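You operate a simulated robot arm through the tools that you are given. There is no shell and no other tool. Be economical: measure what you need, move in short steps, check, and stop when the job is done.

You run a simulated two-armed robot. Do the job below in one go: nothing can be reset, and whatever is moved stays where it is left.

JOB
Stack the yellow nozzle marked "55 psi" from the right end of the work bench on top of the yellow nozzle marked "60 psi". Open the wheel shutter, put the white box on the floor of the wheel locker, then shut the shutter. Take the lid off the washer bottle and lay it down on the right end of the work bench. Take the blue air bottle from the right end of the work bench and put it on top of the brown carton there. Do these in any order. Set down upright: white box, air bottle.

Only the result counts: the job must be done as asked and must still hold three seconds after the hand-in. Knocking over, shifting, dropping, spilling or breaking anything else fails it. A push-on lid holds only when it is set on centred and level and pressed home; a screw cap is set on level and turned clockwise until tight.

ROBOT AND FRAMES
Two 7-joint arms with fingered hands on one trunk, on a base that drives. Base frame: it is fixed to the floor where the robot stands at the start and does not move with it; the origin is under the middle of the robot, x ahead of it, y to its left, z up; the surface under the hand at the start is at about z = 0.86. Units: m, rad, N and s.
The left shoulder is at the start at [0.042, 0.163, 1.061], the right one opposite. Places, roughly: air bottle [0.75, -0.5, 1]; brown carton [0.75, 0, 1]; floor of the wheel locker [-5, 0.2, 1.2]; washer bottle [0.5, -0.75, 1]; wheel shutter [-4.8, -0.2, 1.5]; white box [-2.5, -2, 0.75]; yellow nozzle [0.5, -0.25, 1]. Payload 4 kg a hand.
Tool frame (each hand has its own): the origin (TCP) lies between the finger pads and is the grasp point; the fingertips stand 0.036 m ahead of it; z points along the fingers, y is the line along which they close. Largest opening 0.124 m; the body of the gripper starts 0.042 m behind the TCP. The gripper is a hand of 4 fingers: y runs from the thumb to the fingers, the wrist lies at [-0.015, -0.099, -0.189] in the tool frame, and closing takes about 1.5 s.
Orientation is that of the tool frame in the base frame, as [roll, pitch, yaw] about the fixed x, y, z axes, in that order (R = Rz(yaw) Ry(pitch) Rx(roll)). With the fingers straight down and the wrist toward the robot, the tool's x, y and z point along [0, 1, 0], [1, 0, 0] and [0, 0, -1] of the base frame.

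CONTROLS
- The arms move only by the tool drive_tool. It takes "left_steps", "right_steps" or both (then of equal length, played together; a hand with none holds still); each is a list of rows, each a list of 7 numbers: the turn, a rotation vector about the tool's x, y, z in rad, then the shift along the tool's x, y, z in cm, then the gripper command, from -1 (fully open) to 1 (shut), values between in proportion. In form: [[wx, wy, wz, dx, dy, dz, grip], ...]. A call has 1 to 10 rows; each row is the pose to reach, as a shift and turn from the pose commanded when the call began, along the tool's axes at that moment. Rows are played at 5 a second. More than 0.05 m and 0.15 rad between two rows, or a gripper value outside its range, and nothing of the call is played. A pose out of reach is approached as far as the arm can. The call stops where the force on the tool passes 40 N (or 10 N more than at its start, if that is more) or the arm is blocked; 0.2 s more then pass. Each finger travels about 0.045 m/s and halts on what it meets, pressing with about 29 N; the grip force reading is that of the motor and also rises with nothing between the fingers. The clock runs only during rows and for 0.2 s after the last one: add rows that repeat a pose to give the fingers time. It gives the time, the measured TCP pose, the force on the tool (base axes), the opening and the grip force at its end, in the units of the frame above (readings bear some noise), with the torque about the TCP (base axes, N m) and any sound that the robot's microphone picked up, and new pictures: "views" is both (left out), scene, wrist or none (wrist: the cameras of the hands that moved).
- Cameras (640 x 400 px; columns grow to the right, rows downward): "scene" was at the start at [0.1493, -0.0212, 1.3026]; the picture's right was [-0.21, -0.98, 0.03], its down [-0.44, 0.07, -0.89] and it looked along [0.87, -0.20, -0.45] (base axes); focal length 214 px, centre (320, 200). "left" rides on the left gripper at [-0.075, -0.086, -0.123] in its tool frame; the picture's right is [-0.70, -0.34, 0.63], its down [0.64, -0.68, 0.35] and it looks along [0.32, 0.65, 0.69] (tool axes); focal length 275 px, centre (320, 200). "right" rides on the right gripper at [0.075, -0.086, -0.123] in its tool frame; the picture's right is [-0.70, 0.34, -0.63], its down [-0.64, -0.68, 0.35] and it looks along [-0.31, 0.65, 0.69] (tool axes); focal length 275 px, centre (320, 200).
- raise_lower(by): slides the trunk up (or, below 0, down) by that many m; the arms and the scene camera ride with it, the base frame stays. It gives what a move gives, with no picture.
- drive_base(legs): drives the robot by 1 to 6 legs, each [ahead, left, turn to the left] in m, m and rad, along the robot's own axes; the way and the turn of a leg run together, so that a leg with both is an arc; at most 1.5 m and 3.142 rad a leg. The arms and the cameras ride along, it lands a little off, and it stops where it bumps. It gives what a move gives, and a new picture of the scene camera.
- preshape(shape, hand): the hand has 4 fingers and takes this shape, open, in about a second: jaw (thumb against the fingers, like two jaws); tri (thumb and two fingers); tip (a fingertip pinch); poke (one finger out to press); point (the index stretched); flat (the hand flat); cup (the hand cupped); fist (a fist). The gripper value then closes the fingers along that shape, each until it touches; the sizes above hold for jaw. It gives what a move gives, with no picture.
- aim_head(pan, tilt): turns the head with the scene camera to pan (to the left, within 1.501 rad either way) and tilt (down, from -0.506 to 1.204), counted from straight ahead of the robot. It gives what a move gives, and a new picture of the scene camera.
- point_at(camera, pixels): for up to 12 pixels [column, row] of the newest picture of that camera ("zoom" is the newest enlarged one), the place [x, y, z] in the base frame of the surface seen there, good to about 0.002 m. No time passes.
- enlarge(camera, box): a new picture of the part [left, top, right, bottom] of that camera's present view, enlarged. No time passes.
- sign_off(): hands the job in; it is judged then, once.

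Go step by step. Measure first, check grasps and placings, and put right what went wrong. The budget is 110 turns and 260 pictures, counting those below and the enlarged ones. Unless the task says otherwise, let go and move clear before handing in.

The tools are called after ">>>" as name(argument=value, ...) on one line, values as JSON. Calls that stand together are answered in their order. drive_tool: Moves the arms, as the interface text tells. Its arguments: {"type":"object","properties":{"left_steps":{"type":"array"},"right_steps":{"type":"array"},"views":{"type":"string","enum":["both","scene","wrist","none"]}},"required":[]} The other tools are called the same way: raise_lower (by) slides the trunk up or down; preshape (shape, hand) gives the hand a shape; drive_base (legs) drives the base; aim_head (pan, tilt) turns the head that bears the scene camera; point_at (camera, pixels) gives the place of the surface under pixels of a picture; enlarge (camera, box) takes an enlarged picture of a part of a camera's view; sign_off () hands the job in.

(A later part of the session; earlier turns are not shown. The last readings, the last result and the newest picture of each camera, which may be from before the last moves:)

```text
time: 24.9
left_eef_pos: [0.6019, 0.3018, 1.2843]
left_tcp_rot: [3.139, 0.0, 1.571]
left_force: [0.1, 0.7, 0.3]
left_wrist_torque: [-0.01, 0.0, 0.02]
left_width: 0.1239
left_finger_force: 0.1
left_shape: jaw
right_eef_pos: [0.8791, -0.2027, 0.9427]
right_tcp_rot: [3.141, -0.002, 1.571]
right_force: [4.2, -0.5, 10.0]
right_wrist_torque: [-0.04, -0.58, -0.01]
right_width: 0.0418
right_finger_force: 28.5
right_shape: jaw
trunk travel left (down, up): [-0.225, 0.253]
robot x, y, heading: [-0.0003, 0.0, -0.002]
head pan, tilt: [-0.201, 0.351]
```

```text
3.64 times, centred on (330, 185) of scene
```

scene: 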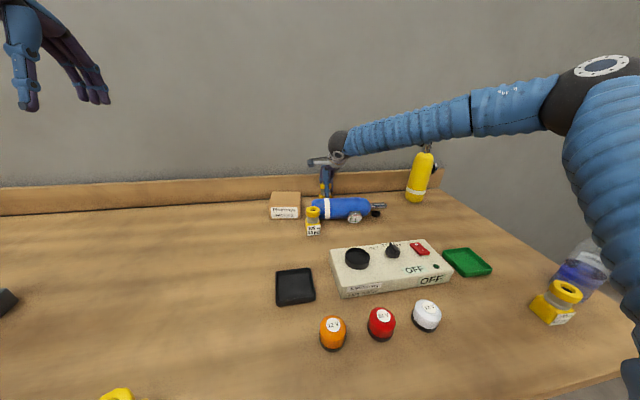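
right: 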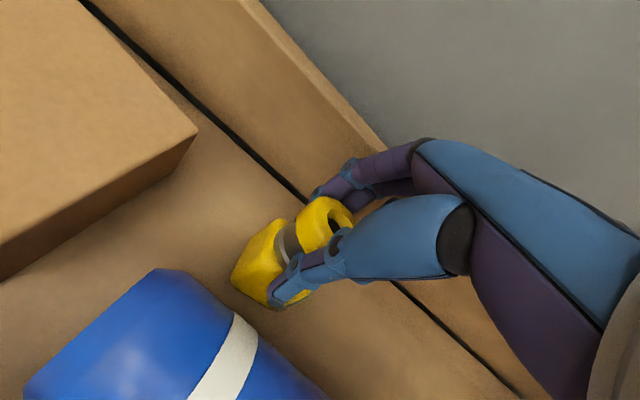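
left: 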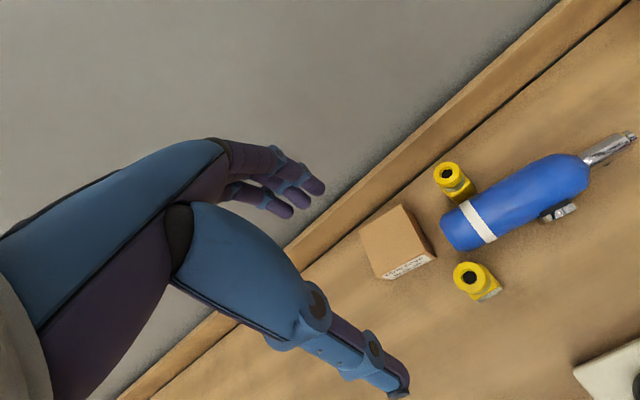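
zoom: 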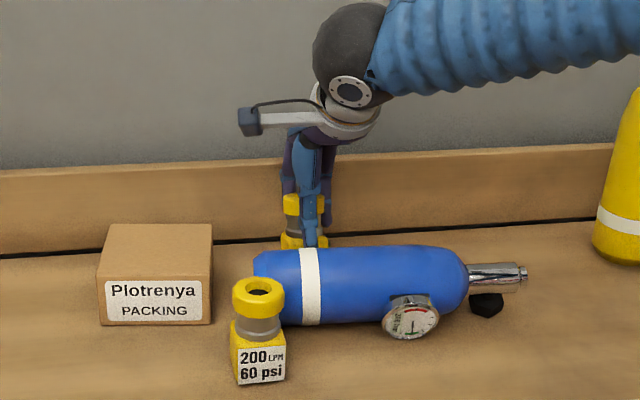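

The collar is gripped at width 0.042. I'll lift and check that it holds.

>>> drive_tool(right_steps=[[0, 0, 0, 0, 0, -1, 1], [0, 0, 0, 0, 0, -3, 1], [0, 0, 0, 0, 0, -6, 1], [0, 0, 0, 0, -2, -9, 1], [0, 0, 0, 0, -5, -12, 1], [0, 0, 0, -2, -9, -13, 1], [0, 0, 0, -5, -12, -14, 1], [0, 0, 0, -8, -15, -15, 1], [0, 0, 0, -11, -18, -16, 1], [0, 0, 0, -14, -21, -17, 1]], views="both")

>>> drive_tool(right_steps=[[0, 0, 0, -3, -1.5, -1, 1], [0, 0, 0, -6, -3, -2, 1], [0, 0, 0, -9, -4.5, -3, 1], [0, 0, 0, -12, -6, -4, 1], [0, 0, 0, -14, -7, -4, 1]], views="both")

```text
time: 27.1
left_eef_pos: [0.6013, 0.3011, 1.2861]
left_tcp_rot: [3.14, 0.0, 1.572]
left_force: [0.5, 0.2, 0.7]
left_wrist_torque: [0.04, -0.02, -0.02]
left_width: 0.124
left_finger_force: 0.0
left_shape: jaw
right_eef_pos: [0.6707, -0.3461, 1.1139]
right_tcp_rot: [3.141, -0.001, 1.573]
right_force: [-0.4, -0.3, -1.9]
right_wrist_torque: [-0.01, 0.02, 0.0]
right_width: 0.0396
right_finger_force: 28.5
right_shape: jaw
trunk travel left (down, up): [-0.225, 0.253]
robot x, y, heading: [-0.0018, 0.0003, 0.004]
head pan, tilt: [-0.201, 0.351]
```

scene: 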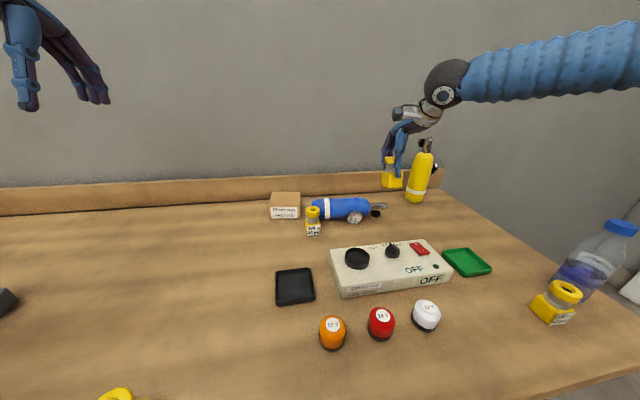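
right: 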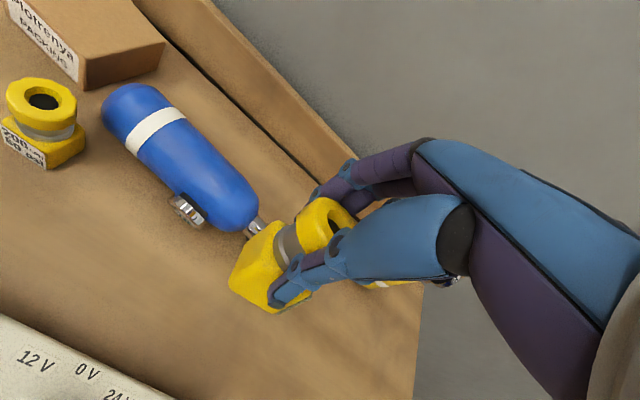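

```text
time: 28.4
left_eef_pos: [0.6032, 0.3014, 1.2842]
left_tcp_rot: [-3.14, 0.0, 1.57]
left_force: [0.5, 1.2, 0.0]
left_wrist_torque: [0.0, 0.01, 0.01]
left_width: 0.1237
left_finger_force: 0.1
left_shape: jaw
right_eef_pos: [0.6023, -0.483, 1.1513]
right_tcp_rot: [3.14, -0.001, 1.572]
right_force: [0.4, -0.5, -3.3]
right_wrist_torque: [0.02, 0.01, -0.01]
right_width: 0.0397
right_finger_force: 28.4
right_shape: jaw
trunk travel left (down, up): [-0.225, 0.253]
robot x, y, heading: [-0.0015, -0.0021, -0.003]
head pan, tilt: [-0.201, 0.351]
```

scene: 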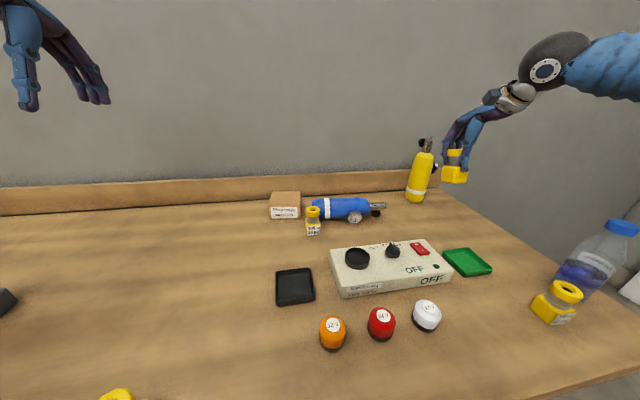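
right: 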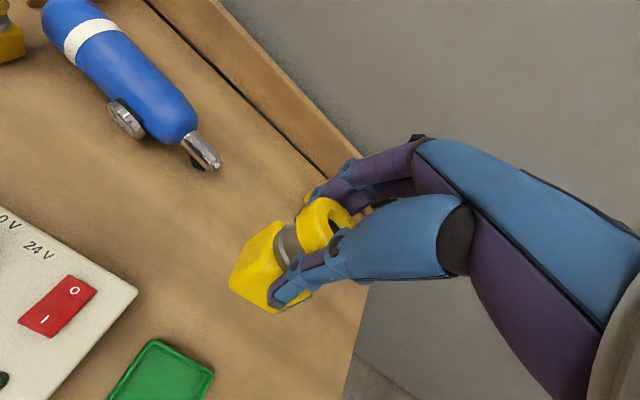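

The nozzle is held securely. Now I'll bring the left hand over the lying bottle, turning it 0.16 rad to align with the bottle axis.

>>> drive_tool(left_steps=[[0, 0, 0.02, -4, 1.5, 0, -1], [0, 0, 0.04, -8.5, 3, 0, -1], [0, 0, 0.06, -13, 4.5, 0, -1], [0, 0, 0.08, -17.5, 6, 0, -1], [0, 0, 0.1, -22, 7.5, 0, -1], [0, 0, 0.12, -26.5, 9, 0, -1], [0, 0, 0.14, -31, 10.5, 0, -1], [0, 0, 0.16, -35.5, 12, 0, -1], [0, 0, 0.16, -40, 13.5, 0, -1], [0, 0, 0.16, -44.5, 15, 0, -1]], views="none")

```text
time: 30.6
left_eef_pos: [0.7586, -0.1485, 1.2782]
left_tcp_rot: [-3.141, -0.003, 1.411]
left_force: [-0.2, 0.6, -0.4]
left_wrist_torque: [0.0, 0.04, 0.01]
left_width: 0.1237
left_finger_force: 0.1
left_shape: jaw
right_eef_pos: [0.6024, -0.4841, 1.1493]
right_tcp_rot: [-3.14, -0.002, 1.571]
right_force: [0.8, 0.7, -2.9]
right_wrist_torque: [0.01, 0.01, 0.01]
right_width: 0.0395
right_finger_force: 28.7
right_shape: jaw
trunk travel left (down, up): [-0.225, 0.253]
robot x, y, heading: [0.0016, -0.0011, 0.003]
head pan, tilt: [-0.201, 0.351]
```

>>> drive_tool(left_steps=[[0, 0, 0, -3, 1.5, 2, -1], [0, 0, 0, -6, 3, 4, -1], [0, 0, 0, -8.1, 4.3, 7, -1], [0, 0, 0, -8.1, 4.3, 11, -1], [0, 0, 0, -8.1, 4.3, 15, -1], [0, 0, 0, -8.1, 4.3, 19, -1], [0, 0, 0, -8.1, 4.3, 20, -1], [0, 0, 0, -8.1, 4.3, 20, -1]], views="both")

>>> enlarge(camera="scene", box=[250, 120, 410, 240])

>>> enlarge(camera="left", box=[300, 160, 640, 400])

```text
time: 32.4
left_eef_pos: [0.7838, -0.2334, 1.0812]
left_tcp_rot: [3.14, 0.0, 1.41]
left_force: [0.3, -0.1, -0.1]
left_wrist_torque: [0.0, 0.03, -0.01]
left_width: 0.1238
left_finger_force: 0.0
left_shape: jaw
right_eef_pos: [0.6018, -0.4833, 1.15]
right_tcp_rot: [-3.14, 0.0, 1.571]
right_force: [-0.3, -0.2, -1.7]
right_wrist_torque: [-0.02, 0.0, 0.02]
right_width: 0.0398
right_finger_force: 29.4
right_shape: jaw
trunk travel left (down, up): [-0.225, 0.253]
robot x, y, heading: [0.0007, -0.0014, 0.001]
head pan, tilt: [-0.201, 0.351]
```

scene: 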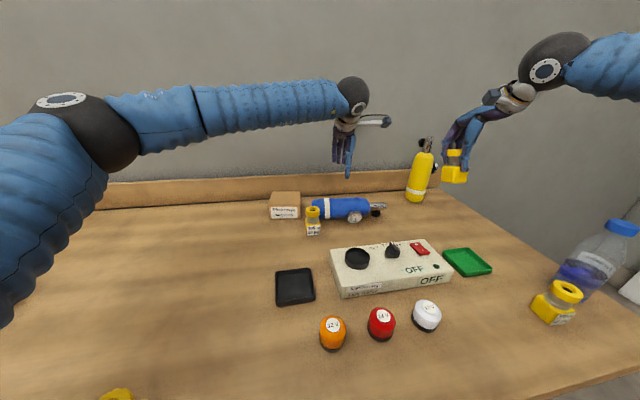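
left: 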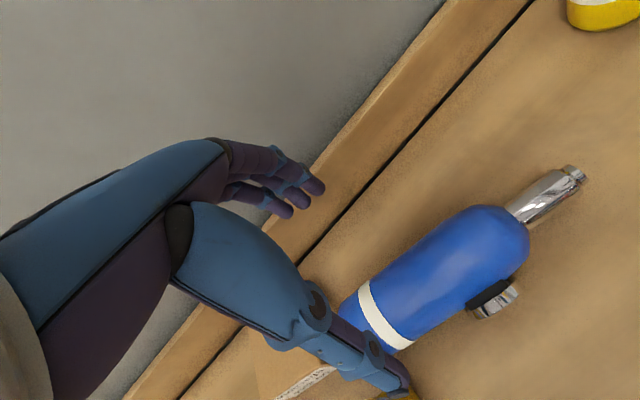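

```text
3.33 times, centred on (330, 180) of scene
```

zoom: 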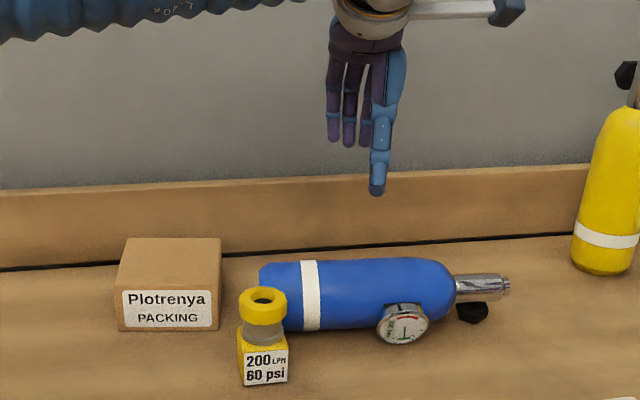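

```text
1.67 times, centred on (470, 280) of left
```

zoom: 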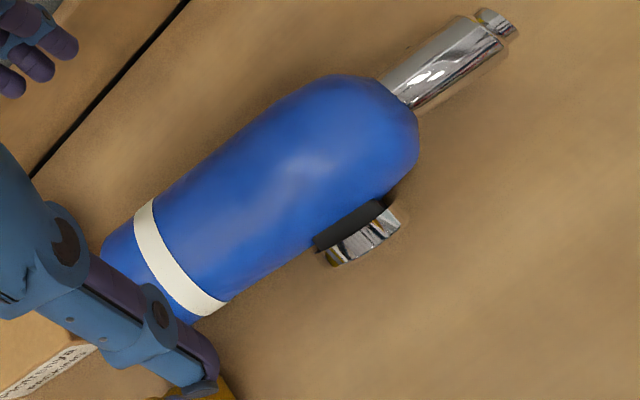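

>>> point_at(camera="zoom", pixels=[[160, 190], [205, 290], [230, 150], [318, 245], [380, 205], [310, 80], [265, 180], [300, 230], [395, 92], [430, 60]])

>>> point_at(camera="scene", pixels=[[344, 175], [333, 160], [338, 161], [341, 160], [345, 218], [340, 213]])

```text
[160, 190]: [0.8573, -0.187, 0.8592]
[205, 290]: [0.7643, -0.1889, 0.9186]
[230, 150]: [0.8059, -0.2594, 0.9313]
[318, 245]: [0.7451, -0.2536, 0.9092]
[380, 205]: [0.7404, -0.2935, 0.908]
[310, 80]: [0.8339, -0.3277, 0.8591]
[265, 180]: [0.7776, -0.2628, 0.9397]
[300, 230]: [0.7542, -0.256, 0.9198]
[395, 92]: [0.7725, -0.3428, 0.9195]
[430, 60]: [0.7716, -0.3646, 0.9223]
```

```text
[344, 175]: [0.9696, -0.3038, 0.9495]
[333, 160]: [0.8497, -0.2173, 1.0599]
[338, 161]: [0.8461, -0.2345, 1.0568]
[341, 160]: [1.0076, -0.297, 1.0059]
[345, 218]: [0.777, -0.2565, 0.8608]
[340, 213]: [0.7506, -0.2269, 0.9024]
```

The bottle axis is at x = 0.784 there, matching the TCP, and the gauge begins at y = -0.254, beyond the thumb. I'll descend to z about 0.907 and close.

>>> drive_tool(left_steps=[[0, 0, 0, 0, 0, 4.5, -1], [0, 0, 0, 0, 0, 9, -1], [0, 0, 0, 0, 0, 13, -1], [0, 0, 0, 0, 0, 16, -1], [0, 0, 0, 0, 0, 17.3, -1], [0, 0, 0, 0, 0, 17.3, 1], [0, 0, 0, 0, 0, 17.3, 1], [0, 0, 0, 0, 0, 17.3, 1], [0, 0, 0, 0, 0, 17.3, 1], [0, 0, 0, 0, 0, 17.3, 1]], views="both")

>>> enlarge(camera="scene", box=[250, 130, 410, 240])

```text
time: 34.5
left_eef_pos: [0.7844, -0.2324, 0.9093]
left_tcp_rot: [3.139, -0.001, 1.409]
left_force: [-6.1, 1.1, 4.6]
left_wrist_torque: [0.01, 0.2, -0.11]
left_width: 0.0792
left_finger_force: 28.8
left_shape: jaw
right_eef_pos: [0.6002, -0.4826, 1.151]
right_tcp_rot: [3.139, 0.001, 1.57]
right_force: [0.1, 0.0, -2.9]
right_wrist_torque: [-0.04, 0.02, 0.01]
right_width: 0.0396
right_finger_force: 28.7
right_shape: jaw
trunk travel left (down, up): [-0.225, 0.253]
robot x, y, heading: [-0.0015, -0.0024, 0.007]
head pan, tilt: [-0.201, 0.351]
```

scene: 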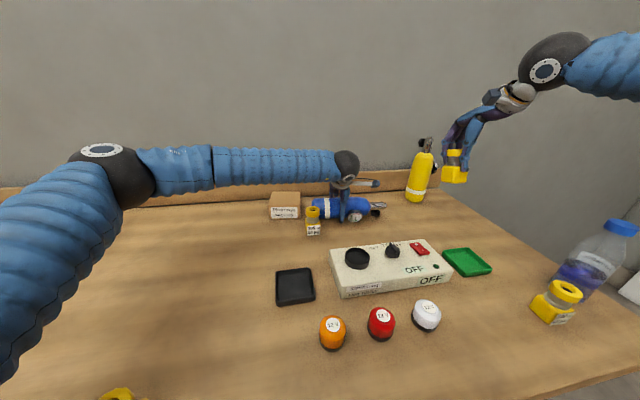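
left: 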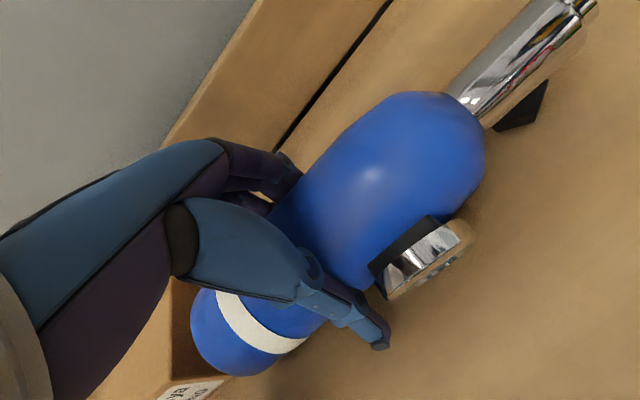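

```text
3.64 times, centred on (330, 185) of scene
```

zoom: 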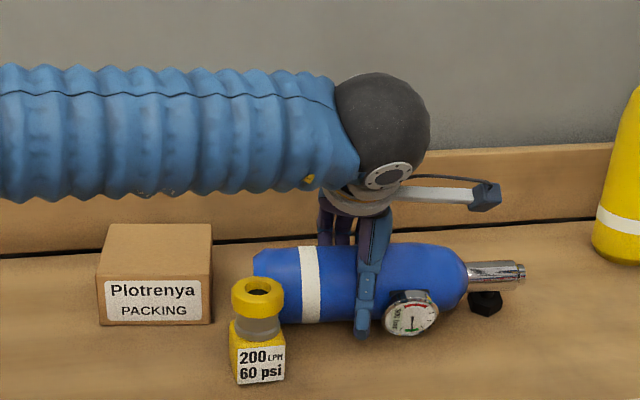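

The body is gripped at width 0.079. I'll lift it slowly.

>>> drive_tool(left_steps=[[0, 0, 0, 0, 0, -1, 1], [0, 0, 0, 0, 0, -2.5, 1], [0, 0, 0, 0, 0, -4, 1], [0, 0, 0, 0, 0, -6, 1], [0, 0, 0, 0, 0, -8, 1], [0, 0, 0, 0, 0, -8, 1]], views="both")

>>> enlarge(camera="scene", box=[250, 110, 410, 240])

```text
time: 36.0
left_eef_pos: [0.7834, -0.2344, 0.9845]
left_tcp_rot: [-3.14, -0.001, 1.41]
left_force: [0.5, 0.6, -12.2]
left_wrist_torque: [0.13, 0.09, 0.04]
left_width: 0.0805
left_finger_force: 29.2
left_shape: jaw
right_eef_pos: [0.6034, -0.4829, 1.1505]
right_tcp_rot: [-3.139, -0.002, 1.571]
right_force: [0.3, 0.0, -2.5]
right_wrist_torque: [0.01, 0.0, 0.05]
right_width: 0.0397
right_finger_force: 29.0
right_shape: jaw
trunk travel left (down, up): [-0.225, 0.253]
robot x, y, heading: [0.0021, -0.0002, -0.001]
head pan, tilt: [-0.201, 0.351]
```

scene: 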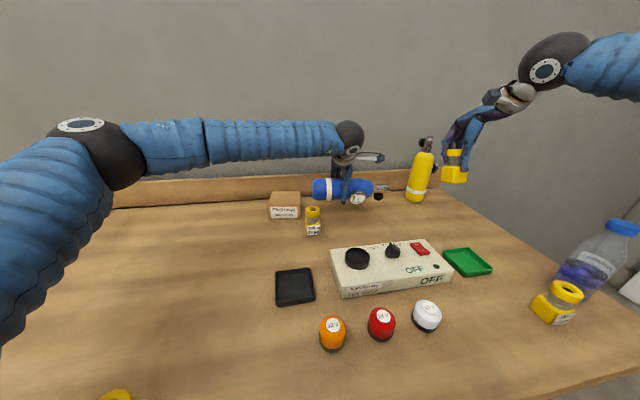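
left: 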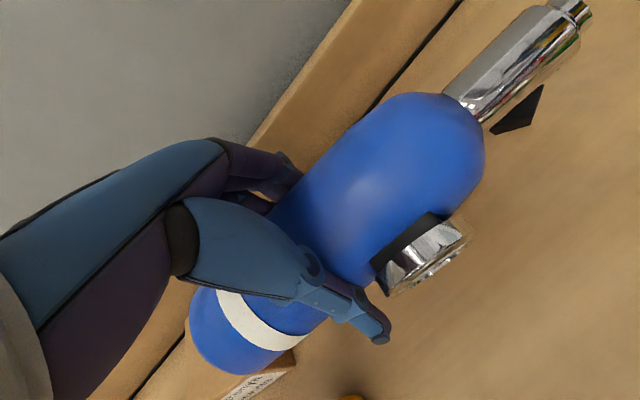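

```text
3.08 times, centred on (330, 175) of scene
```

zoom: 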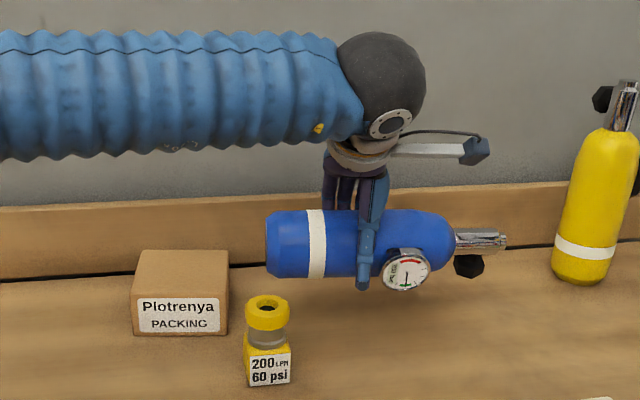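

The bottle is held firmly and level, with 12 N on the hand. I'll lift it higher and start turning about the closing axis so that the cap goes up.

>>> drive_tool(left_steps=[[0, 0, 0, 0, 0, -4, 1], [0, 0, 0, 0, 0, -8, 1], [0, 0, 0, 0, 0, -12, 1], [0, -0.12, 0, 0, 0, -12, 1], [0, -0.24, 0, 0, 0, -12, 1], [0, -0.36, 0, 0, 0, -12, 1], [0, -0.48, 0, 0, 0, -12, 1], [0, -0.6, 0, 0, 0, -12, 1], [0, -0.72, 0, 0, 0, -12, 1], [0, -0.82, 0, 0, 0, -12, 1]], views="scene")

```text
time: 38.1
left_eef_pos: [0.7856, -0.2332, 1.1083]
left_tcp_rot: [-3.141, 0.819, 1.411]
left_force: [-0.7, 0.2, -13.4]
left_wrist_torque: [0.21, 0.07, 0.0]
left_width: 0.0809
left_finger_force: 29.4
left_shape: jaw
right_eef_pos: [0.6033, -0.4833, 1.1488]
right_tcp_rot: [-3.139, 0.0, 1.571]
right_force: [-0.1, 0.3, -2.3]
right_wrist_torque: [-0.03, 0.03, -0.03]
right_width: 0.0397
right_finger_force: 28.9
right_shape: jaw
trunk travel left (down, up): [-0.225, 0.253]
robot x, y, heading: [-0.0032, -0.0009, 0.0]
head pan, tilt: [-0.201, 0.351]
```

scene: 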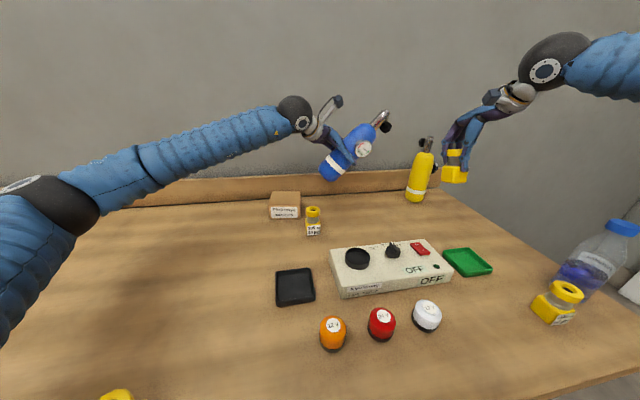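

The bottle is turning as planned. I'll continue through the remaining 0.75 rad.

>>> drive_tool(left_steps=[[0, -0.12, 0, 0, 0, 0, 1], [0, -0.24, 0, 0, 0, 0, 1], [0, -0.36, 0, 0, 0, 0, 1], [0, -0.48, 0, 0, 0, 0, 1], [0, -0.6, 0, 0, 0, 0, 1], [0, -0.7, 0, 0, 0, 0, 1], [0, -0.75, 0, 0, 0, 0, 1], [0, -0.75, 0, 0, 0, 0, 1]], views="both")

>>> enlarge(camera="scene", box=[250, 80, 410, 240])

```text
time: 40.1
left_eef_pos: [0.7791, -0.2241, 1.1644]
left_tcp_rot: [1.937, 1.486, 0.227]
left_force: [1.9, 0.9, -14.9]
left_wrist_torque: [0.13, 0.09, 0.0]
left_width: 0.081
left_finger_force: 28.9
left_shape: jaw
right_eef_pos: [0.595, -0.4879, 1.1526]
right_tcp_rot: [3.134, -0.01, 1.573]
right_force: [0.6, -0.7, -2.4]
right_wrist_torque: [0.06, 0.07, 0.02]
right_width: 0.0396
right_finger_force: 29.0
right_shape: jaw
trunk travel left (down, up): [-0.225, 0.253]
robot x, y, heading: [0.0013, 0.0, -0.001]
head pan, tilt: [-0.201, 0.351]
stopped in row 8 (left hand): the arm was blocked; the commanded pose is now the measured one
```

scene: 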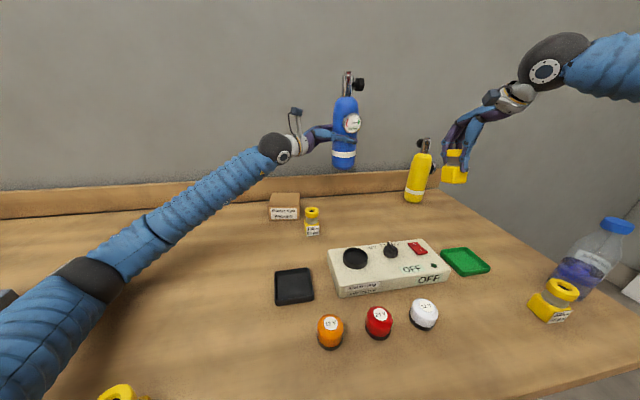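
left: 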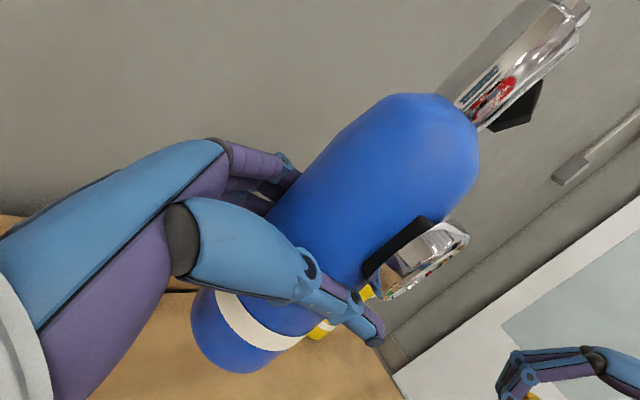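

```text
2.50 times, centred on (330, 160) of scene
```

zoom: 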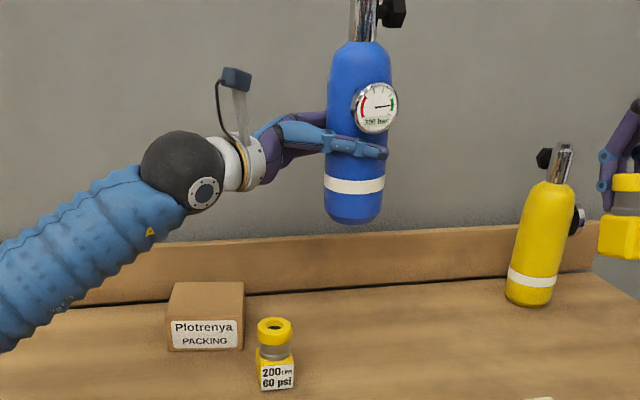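

The bottle is nearly upright, but the arm reported being blocked; the elbow at (90,285) may be touching the bench. I'll measure it and check the 50 psi nozzle.

>>> point_at(camera="scene", pixels=[[90, 285], [110, 300], [60, 300], [30, 340], [170, 230], [118, 393], [150, 300], [8, 296], [275, 150], [80, 335]])

>>> enlarge(camera="scene", box=[0, 220, 240, 400])

```text
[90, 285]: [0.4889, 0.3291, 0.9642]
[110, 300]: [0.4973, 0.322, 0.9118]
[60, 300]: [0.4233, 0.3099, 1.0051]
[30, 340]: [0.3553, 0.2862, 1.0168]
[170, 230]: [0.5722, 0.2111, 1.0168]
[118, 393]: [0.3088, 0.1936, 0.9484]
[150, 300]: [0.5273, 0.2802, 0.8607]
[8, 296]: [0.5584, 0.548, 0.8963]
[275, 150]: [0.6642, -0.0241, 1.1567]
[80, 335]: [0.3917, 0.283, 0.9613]
```

```text
2.22 times, centred on (120, 310) of scene
```

zoom: 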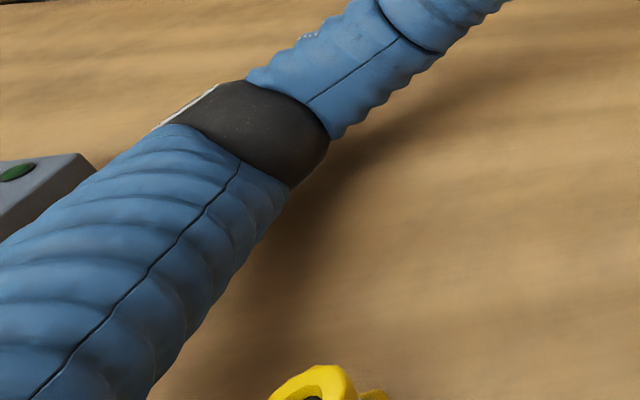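

The elbow at (0.49, 0.33) is resting on the bench. I'll raise the trunk 0.2 m to clear it and give a better approach to the carton.

>>> raise_lower(by=0.2)

>>> aim_head(pan=-0.1, tilt=0.5)

```text
time: 42.3
left_eef_pos: [0.7889, -0.2206, 1.3457]
left_tcp_rot: [1.84, 1.517, 0.125]
left_force: [-0.2, 0.1, -13.4]
left_wrist_torque: [0.15, 0.11, -0.01]
left_width: 0.0816
left_finger_force: 29.5
left_shape: jaw
right_eef_pos: [0.6064, -0.4801, 1.3491]
right_tcp_rot: [-3.14, -0.003, 1.571]
right_force: [-0.1, 0.0, -2.2]
right_wrist_torque: [0.0, 0.0, -0.01]
right_width: 0.0396
right_finger_force: 29.0
right_shape: jaw
trunk travel left (down, up): [-0.425, 0.053]
robot x, y, heading: [0.0003, 0.0008, 0.003]
head pan, tilt: [-0.201, 0.351]
```

```text
time: 43.0
left_eef_pos: [0.7904, -0.2208, 1.3471]
left_tcp_rot: [1.858, 1.515, 0.141]
left_force: [0.0, 0.2, -12.1]
left_wrist_torque: [0.14, 0.11, 0.01]
left_width: 0.0814
left_finger_force: 29.1
left_shape: jaw
right_eef_pos: [0.6053, -0.4813, 1.3492]
right_tcp_rot: [-3.14, -0.002, 1.571]
right_force: [-0.1, 0.6, -2.7]
right_wrist_torque: [-0.02, -0.02, 0.0]
right_width: 0.0396
right_finger_force: 29.7
right_shape: jaw
trunk travel left (down, up): [-0.425, 0.053]
robot x, y, heading: [0.0018, 0.0015, -0.0]
head pan, tilt: [-0.099, 0.499]
```

scene: 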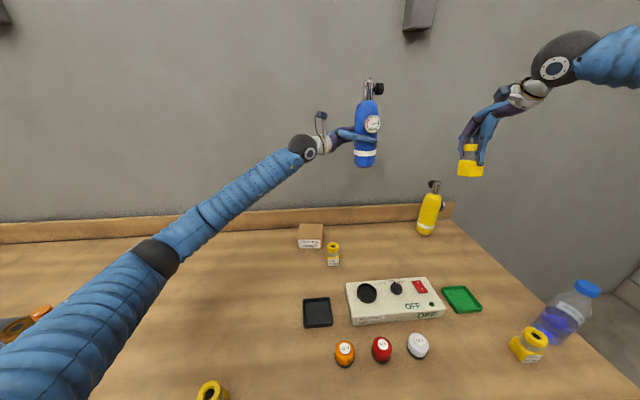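

The bottle hangs almost upright with about 3° of lean, and the elbow is now clear. I'll correct the lean and move over the carton at a safe height.

>>> drive_tool(left_steps=[[0, 0, 0, 0, 0.5, -2, 1], [0, 0, -0.01, 0, 1, -4.5, 1], [0, -0.005, -0.02, 0, 1.5, -7, 1], [0, -0.008, -0.03, 1, 2, -9.5, 1], [0, -0.012, -0.04, 3, 2.6, -12, 1], [0, -0.016, -0.053, 5, 3.2, -14.5, 1], [0, -0.016, -0.053, 8, 3.7, -17, 1], [0, -0.016, -0.053, 11, 4, -18.7, 1], [0, -0.016, -0.053, 14, 4, -18.7, 1], [0, -0.016, -0.053, 14, 4, -18.7, 1]], views="both")

>>> enlarge(camera="scene", box=[220, 90, 400, 290])

```text
time: 45.2
left_eef_pos: [0.8675, -0.0387, 1.2126]
left_tcp_rot: [0.81, 1.567, -0.905]
left_force: [-1.2, -0.2, -12.8]
left_wrist_torque: [0.17, 0.08, 0.02]
left_width: 0.0812
left_finger_force: 28.5
left_shape: jaw
right_eef_pos: [0.6052, -0.479, 1.3508]
right_tcp_rot: [-3.14, 0.001, 1.573]
right_force: [0.6, -0.2, -1.8]
right_wrist_torque: [-0.01, 0.03, 0.01]
right_width: 0.0395
right_finger_force: 28.8
right_shape: jaw
trunk travel left (down, up): [-0.425, 0.053]
robot x, y, heading: [0.0056, 0.0007, 0.001]
head pan, tilt: [-0.099, 0.499]
```

scene: 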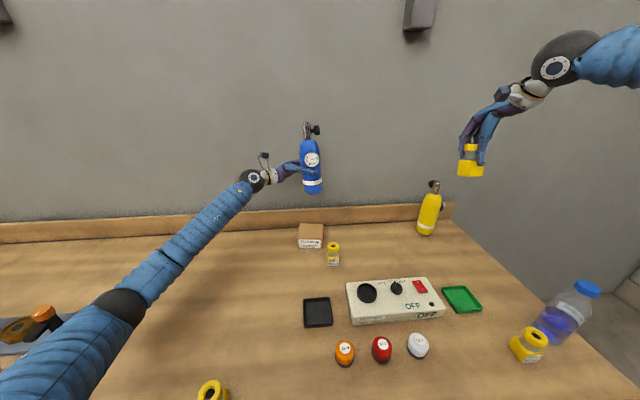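
left: 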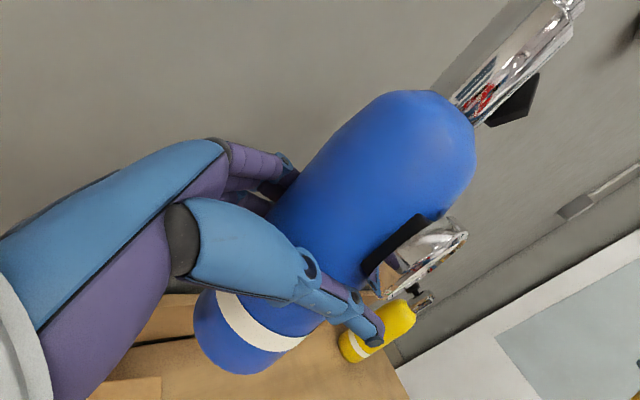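

```text
2.00 times, centred on (310, 190) of scene
```

zoom: 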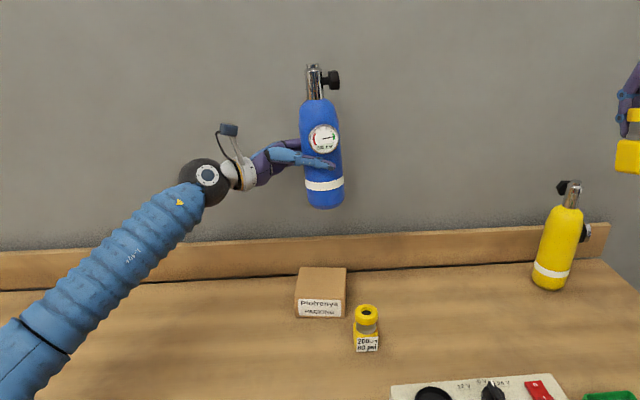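

>>> point_at(camera="zoom", pixels=[[314, 68], [314, 95], [320, 110], [312, 125], [324, 174], [325, 200], [304, 130], [309, 195], [340, 195], [337, 125], [300, 275], [330, 280]])

>>> point_at(camera="scene", pixels=[[120, 305], [130, 318], [60, 360], [190, 255], [20, 325], [40, 313]])

```text
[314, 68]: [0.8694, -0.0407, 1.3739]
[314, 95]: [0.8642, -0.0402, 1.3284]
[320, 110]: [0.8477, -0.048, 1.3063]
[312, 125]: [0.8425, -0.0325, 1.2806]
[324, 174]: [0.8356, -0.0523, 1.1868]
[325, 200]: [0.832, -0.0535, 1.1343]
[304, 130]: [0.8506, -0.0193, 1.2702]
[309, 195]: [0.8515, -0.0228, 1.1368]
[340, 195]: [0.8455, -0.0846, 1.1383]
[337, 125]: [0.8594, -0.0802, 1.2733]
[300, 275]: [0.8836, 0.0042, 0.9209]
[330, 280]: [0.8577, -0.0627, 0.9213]
```

```text
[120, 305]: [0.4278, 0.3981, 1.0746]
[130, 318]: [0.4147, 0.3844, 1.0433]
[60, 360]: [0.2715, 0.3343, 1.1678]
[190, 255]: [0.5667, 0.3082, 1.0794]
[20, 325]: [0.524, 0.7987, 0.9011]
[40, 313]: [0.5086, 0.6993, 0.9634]
```

The bottle leans about 2° and its base sits near (0.870, -0.054). I'll correct the lean, shift over the carton centre (0.857, -0.042), and descend to just above contact.

>>> drive_tool(left_steps=[[0, 0.02, 0.017, 1, -0.9, -0.3, 1], [0, 0.04, 0.035, 3, -1.8, -0.5, 1], [0, 0.04, 0.035, 6, -1.8, -0.5, 1], [0, 0.04, 0.035, 9, -1.8, -0.5, 1], [0, 0.04, 0.035, 12, -1.8, -0.5, 1], [0, 0.04, 0.035, 14, -1.8, -0.5, 1], [0, 0.04, 0.035, 15.5, -1.8, -0.5, 1], [0, 0.04, 0.035, 15.5, -1.8, -0.5, 1]], views="scene")

>>> enlarge(camera="scene", box=[240, 130, 400, 270])

>>> point_at(camera="scene", pixels=[[100, 320], [120, 335], [180, 300], [60, 370]])

```text
time: 47.0
left_eef_pos: [0.848, -0.032, 1.0622]
left_tcp_rot: [2.33, 1.513, 0.615]
left_force: [0.2, 0.9, -13.1]
left_wrist_torque: [0.16, 0.11, -0.01]
left_width: 0.0811
left_finger_force: 28.4
left_shape: jaw
right_eef_pos: [0.6052, -0.4805, 1.3503]
right_tcp_rot: [-3.14, -0.003, 1.573]
right_force: [0.0, -0.8, -2.5]
right_wrist_torque: [0.02, -0.01, -0.04]
right_width: 0.0395
right_finger_force: 28.6
right_shape: jaw
trunk travel left (down, up): [-0.425, 0.053]
robot x, y, heading: [0.0011, -0.0024, 0.002]
head pan, tilt: [-0.099, 0.499]
```

scene: 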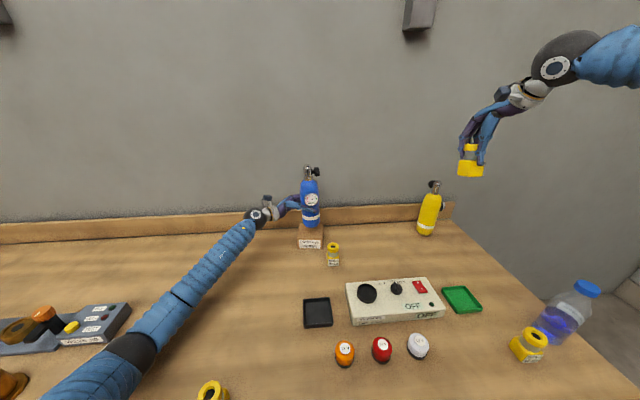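

```text
2.86 times, centred on (320, 200) of scene
```

zoom: 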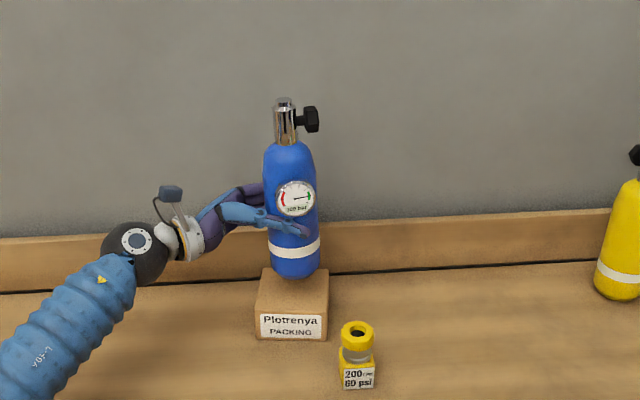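

```text
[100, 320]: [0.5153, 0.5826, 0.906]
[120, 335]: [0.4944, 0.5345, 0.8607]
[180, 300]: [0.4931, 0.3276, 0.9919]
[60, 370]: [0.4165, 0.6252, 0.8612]
```

>>> point_at(camera="zoom", pixels=[[283, 103], [283, 135], [286, 160], [292, 246], [294, 272], [270, 255], [318, 250], [313, 165], [268, 160], [262, 275], [325, 280], [292, 290]])

>>> point_at(camera="scene", pixels=[[132, 348], [150, 352], [120, 325], [108, 345], [155, 335]])

>>> enlarge(camera="scene", box=[0, 280, 240, 400])

```text
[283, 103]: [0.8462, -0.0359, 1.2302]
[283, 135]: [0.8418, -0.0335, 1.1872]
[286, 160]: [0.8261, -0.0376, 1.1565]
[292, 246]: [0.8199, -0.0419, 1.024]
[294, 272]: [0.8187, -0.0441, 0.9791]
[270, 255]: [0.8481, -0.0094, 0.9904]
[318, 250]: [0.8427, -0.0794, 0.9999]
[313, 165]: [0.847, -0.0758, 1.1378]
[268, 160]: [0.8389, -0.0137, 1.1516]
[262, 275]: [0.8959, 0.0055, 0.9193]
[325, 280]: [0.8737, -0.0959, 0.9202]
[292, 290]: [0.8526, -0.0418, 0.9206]
```

```text
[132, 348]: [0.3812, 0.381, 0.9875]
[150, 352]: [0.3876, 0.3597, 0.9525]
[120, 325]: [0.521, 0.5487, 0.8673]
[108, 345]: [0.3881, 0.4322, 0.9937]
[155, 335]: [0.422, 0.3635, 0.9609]
```

```text
2.67 times, centred on (120, 340) of scene
```

zoom: 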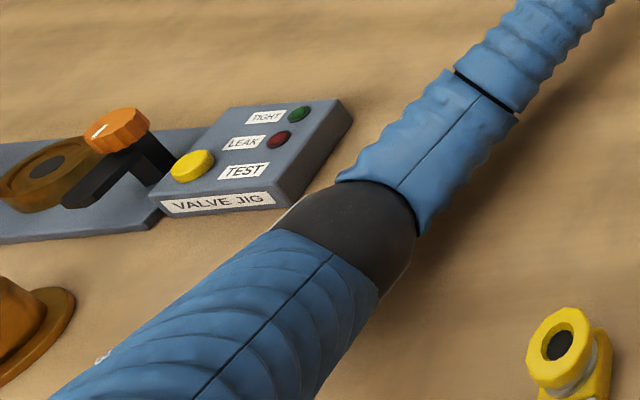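

The bottle is upright and centred at (0.858, -0.044), about 4 cm above the carton. The elbow is low, so I'll raise the trunk 5 cm first and then lower onto the carton.

>>> raise_lower(by=0.05)

>>> drive_tool(left_steps=[[0, 0, 0, 2, 0, 0, 1], [0, 0, 0, 4, 0, 0, 1], [0, 0, 0, 6, 0, 0, 1], [0, 0, 0, 7.5, 0, 0, 1], [0, 0, 0, 8, 0, 0, 1], [0, 0, 0, 8, 0, 0, 1]], views="scene")

>>> enlarge(camera="scene", box=[240, 150, 400, 290])

```text
time: 47.9
left_eef_pos: [0.8477, -0.0322, 1.1061]
left_tcp_rot: [2.41, 1.519, 0.695]
left_force: [0.2, 0.1, -13.1]
left_wrist_torque: [0.14, 0.12, 0.01]
left_width: 0.0814
left_finger_force: 28.3
left_shape: jaw
right_eef_pos: [0.6063, -0.48, 1.4003]
right_tcp_rot: [-3.14, 0.001, 1.572]
right_force: [-0.4, -0.2, -2.5]
right_wrist_torque: [0.01, 0.0, 0.02]
right_width: 0.0395
right_finger_force: 29.3
right_shape: jaw
trunk travel left (down, up): [-0.475, 0.003]
robot x, y, heading: [0.0039, 0.0009, 0.005]
head pan, tilt: [-0.099, 0.499]
```

```text
time: 49.3
left_eef_pos: [0.8525, -0.0303, 1.026]
left_tcp_rot: [2.327, 1.519, 0.61]
left_force: [0.1, -0.3, -12.3]
left_wrist_torque: [0.15, 0.09, 0.02]
left_width: 0.0811
left_finger_force: 28.9
left_shape: jaw
right_eef_pos: [0.6056, -0.4804, 1.4001]
right_tcp_rot: [-3.139, -0.001, 1.573]
right_force: [-1.2, -0.4, -2.2]
right_wrist_torque: [-0.01, 0.02, 0.01]
right_width: 0.0397
right_finger_force: 29.2
right_shape: jaw
trunk travel left (down, up): [-0.475, 0.003]
robot x, y, heading: [-0.0005, 0.0003, 0.007]
head pan, tilt: [-0.099, 0.499]
```

scene: 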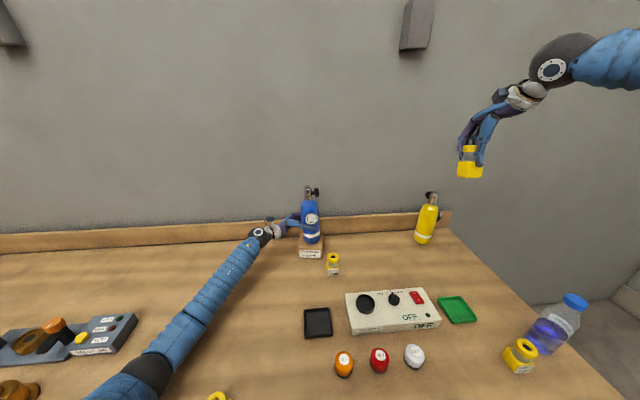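

```text
2.86 times, centred on (320, 220) of scene
```

zoom: 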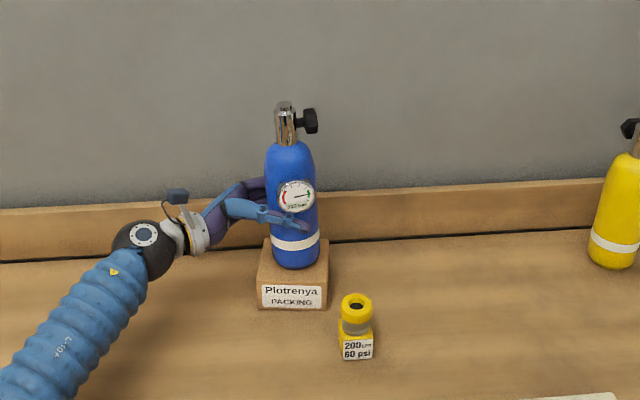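

There is no contact yet (force unchanged). I'll creep down a little more.

>>> drive_tool(left_steps=[[0, 0, 0, 0.3, 0, 0, 1], [0, 0, 0, 0.6, 0, 0, 1], [0, 0, 0, 0.6, 0, 0, 1]], views="none")

>>> point_at(camera="zoom", pixels=[[285, 106], [296, 235], [297, 264], [272, 248], [320, 245], [270, 160], [313, 160]])

```text
time: 50.1
left_eef_pos: [0.8505, -0.0317, 1.0229]
left_tcp_rot: [2.316, 1.516, 0.599]
left_force: [1.4, -5.5, 4.2]
left_wrist_torque: [-0.16, -0.24, -0.09]
left_width: 0.081
left_finger_force: 29.5
left_shape: jaw
right_eef_pos: [0.6036, -0.481, 1.4001]
right_tcp_rot: [3.141, -0.002, 1.573]
right_force: [-0.1, 1.0, -1.6]
right_wrist_torque: [0.0, -0.04, 0.0]
right_width: 0.0398
right_finger_force: 29.3
right_shape: jaw
trunk travel left (down, up): [-0.475, 0.003]
robot x, y, heading: [0.0033, -0.0005, 0.001]
head pan, tilt: [-0.099, 0.499]
```

```text
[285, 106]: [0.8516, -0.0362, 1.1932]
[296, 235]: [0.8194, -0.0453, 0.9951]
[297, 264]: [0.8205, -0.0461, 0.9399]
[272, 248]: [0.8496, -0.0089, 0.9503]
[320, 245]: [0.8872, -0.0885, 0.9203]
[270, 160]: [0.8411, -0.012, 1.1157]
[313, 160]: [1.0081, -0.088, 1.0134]
```

Contact: the force turned upward, so the carton now carries the bottle. I'll open the hand and withdraw along the fingers.

>>> drive_tool(left_steps=[[0, 0, 0, 0.3, 0, 0, 0], [0, 0, 0, 0.3, 0, 0, -0.6], [0, 0, 0, 0.3, 0, 0, -1], [0, 0, 0, 0.3, 0, 0, -1], [0, 0, 0, 0.3, 0, 0, -1], [0, 0, 0, 0.3, 0, 0, -1]], views="scene")

>>> enlarge(camera="scene", box=[240, 150, 400, 290])

```text
time: 51.5
left_eef_pos: [0.8518, -0.0287, 1.019]
left_tcp_rot: [2.39, 1.517, 0.674]
left_force: [-0.4, -0.1, -0.3]
left_wrist_torque: [0.04, -0.04, 0.02]
left_width: 0.1239
left_finger_force: 0.2
left_shape: jaw
right_eef_pos: [0.6046, -0.4804, 1.4019]
right_tcp_rot: [3.14, -0.001, 1.573]
right_force: [0.4, 0.1, -2.8]
right_wrist_torque: [-0.01, -0.02, -0.01]
right_width: 0.0398
right_finger_force: 28.7
right_shape: jaw
trunk travel left (down, up): [-0.475, 0.003]
robot x, y, heading: [0.0003, 0.0023, 0.002]
head pan, tilt: [-0.099, 0.499]
```

scene: 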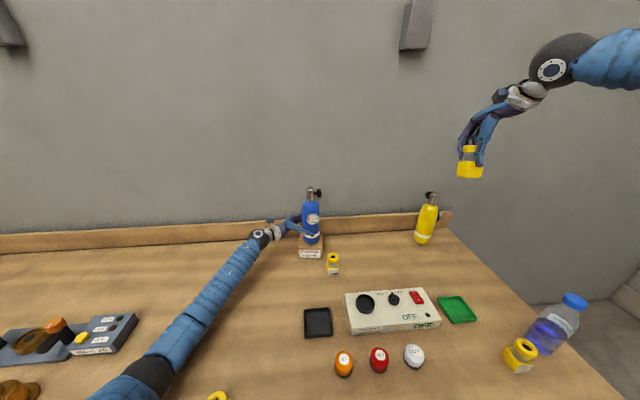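

```text
2.86 times, centred on (320, 220) of scene
```

zoom: 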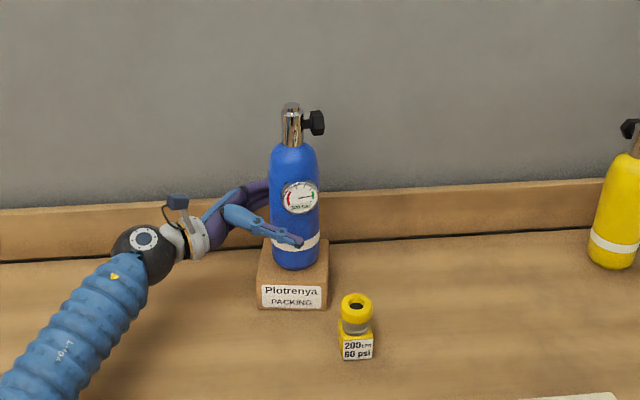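

The bottle stands free on the carton. I'll withdraw the left hand.

>>> drive_tool(left_steps=[[0, 0, 0, 0, -0.5, -3, -1], [0, 0, 0, 0, -0.5, -6, -1], [0, 0, 0, 0, -0.5, -9, -1], [0, 0, 0, -1, -0.5, -12, -1], [0, 0, 0, -3, -1, -15, -1], [0, 0, 0, -6, -2, -17, -1], [0, 0, 0, -10, -4, -19, -1], [0, 0, 0, -14, -6, -20, -1], [0, 0, 0, -18, -8, -20, -1], [0, 0, 0, -22, -10, -20, -1]], views="scene")

>>> enlarge(camera="right", box=[160, 140, 400, 340])

```text
time: 53.7
left_eef_pos: [0.7696, 0.1696, 1.2413]
left_tcp_rot: [2.369, 1.518, 0.651]
left_force: [-0.7, 0.4, -0.1]
left_wrist_torque: [0.0, -0.01, -0.02]
left_width: 0.1237
left_finger_force: 0.0
left_shape: jaw
right_eef_pos: [0.6047, -0.4791, 1.4015]
right_tcp_rot: [3.14, -0.001, 1.572]
right_force: [-0.1, -0.2, -3.4]
right_wrist_torque: [0.03, -0.01, -0.05]
right_width: 0.0396
right_finger_force: 29.0
right_shape: jaw
trunk travel left (down, up): [-0.475, 0.003]
robot x, y, heading: [-0.0003, 0.0018, 0.004]
head pan, tilt: [-0.099, 0.499]
```

scene: 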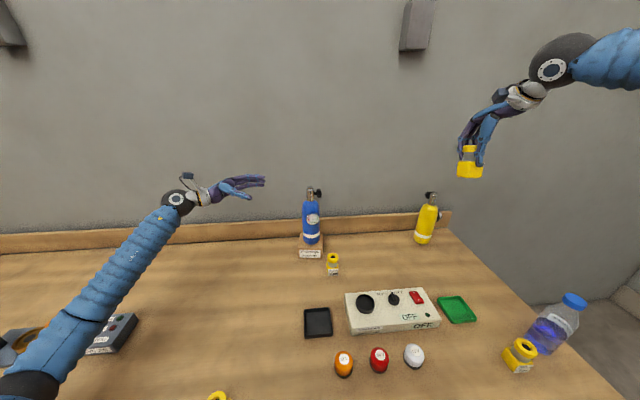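

```text
2.00 times, centred on (280, 240) of right
```

zoom: 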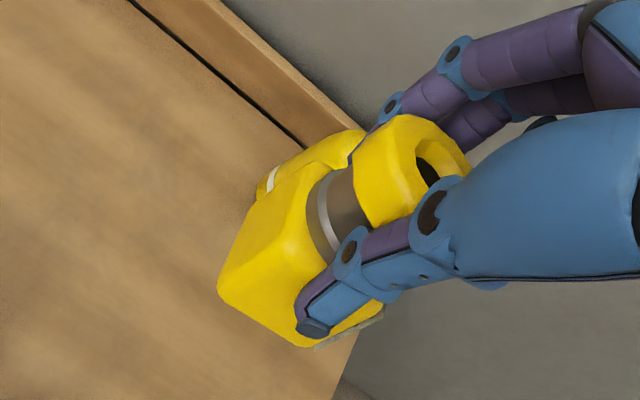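

The bottle stands on the carton. Next is stacking, so I'll measure the 60 nozzle's collar at scene (333,258) precisely and move the right hand toward it.

>>> drive_tool(right_steps=[[0, 0, 0, 4, 1, 1, 1], [0, 0, 0, 8, 2, 2, 1], [0, 0, 0, 12, 3.2, 4, 1], [0, 0, 0, 16, 4.4, 6, 1], [0, 0, 0, 20, 5.6, 8, 1], [0, 0, 0, 24, 7, 11, 1], [0, 0, 0, 28, 8.4, 14, 1], [0, 0, 0, 32, 10, 17, 1], [0, 0, 0, 35, 11, 20, 1], [0, 0, 0, 35.8, 11.3, 23, 1]], views="both")

>>> enlarge(camera="scene", box=[260, 150, 420, 290])

```text
refused: row 6 steps farther than a row can; nothing moved
```

```text
2.86 times, centred on (340, 220) of scene
```

zoom: 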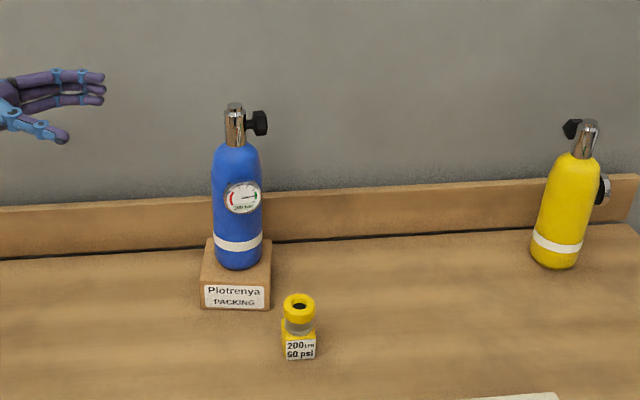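

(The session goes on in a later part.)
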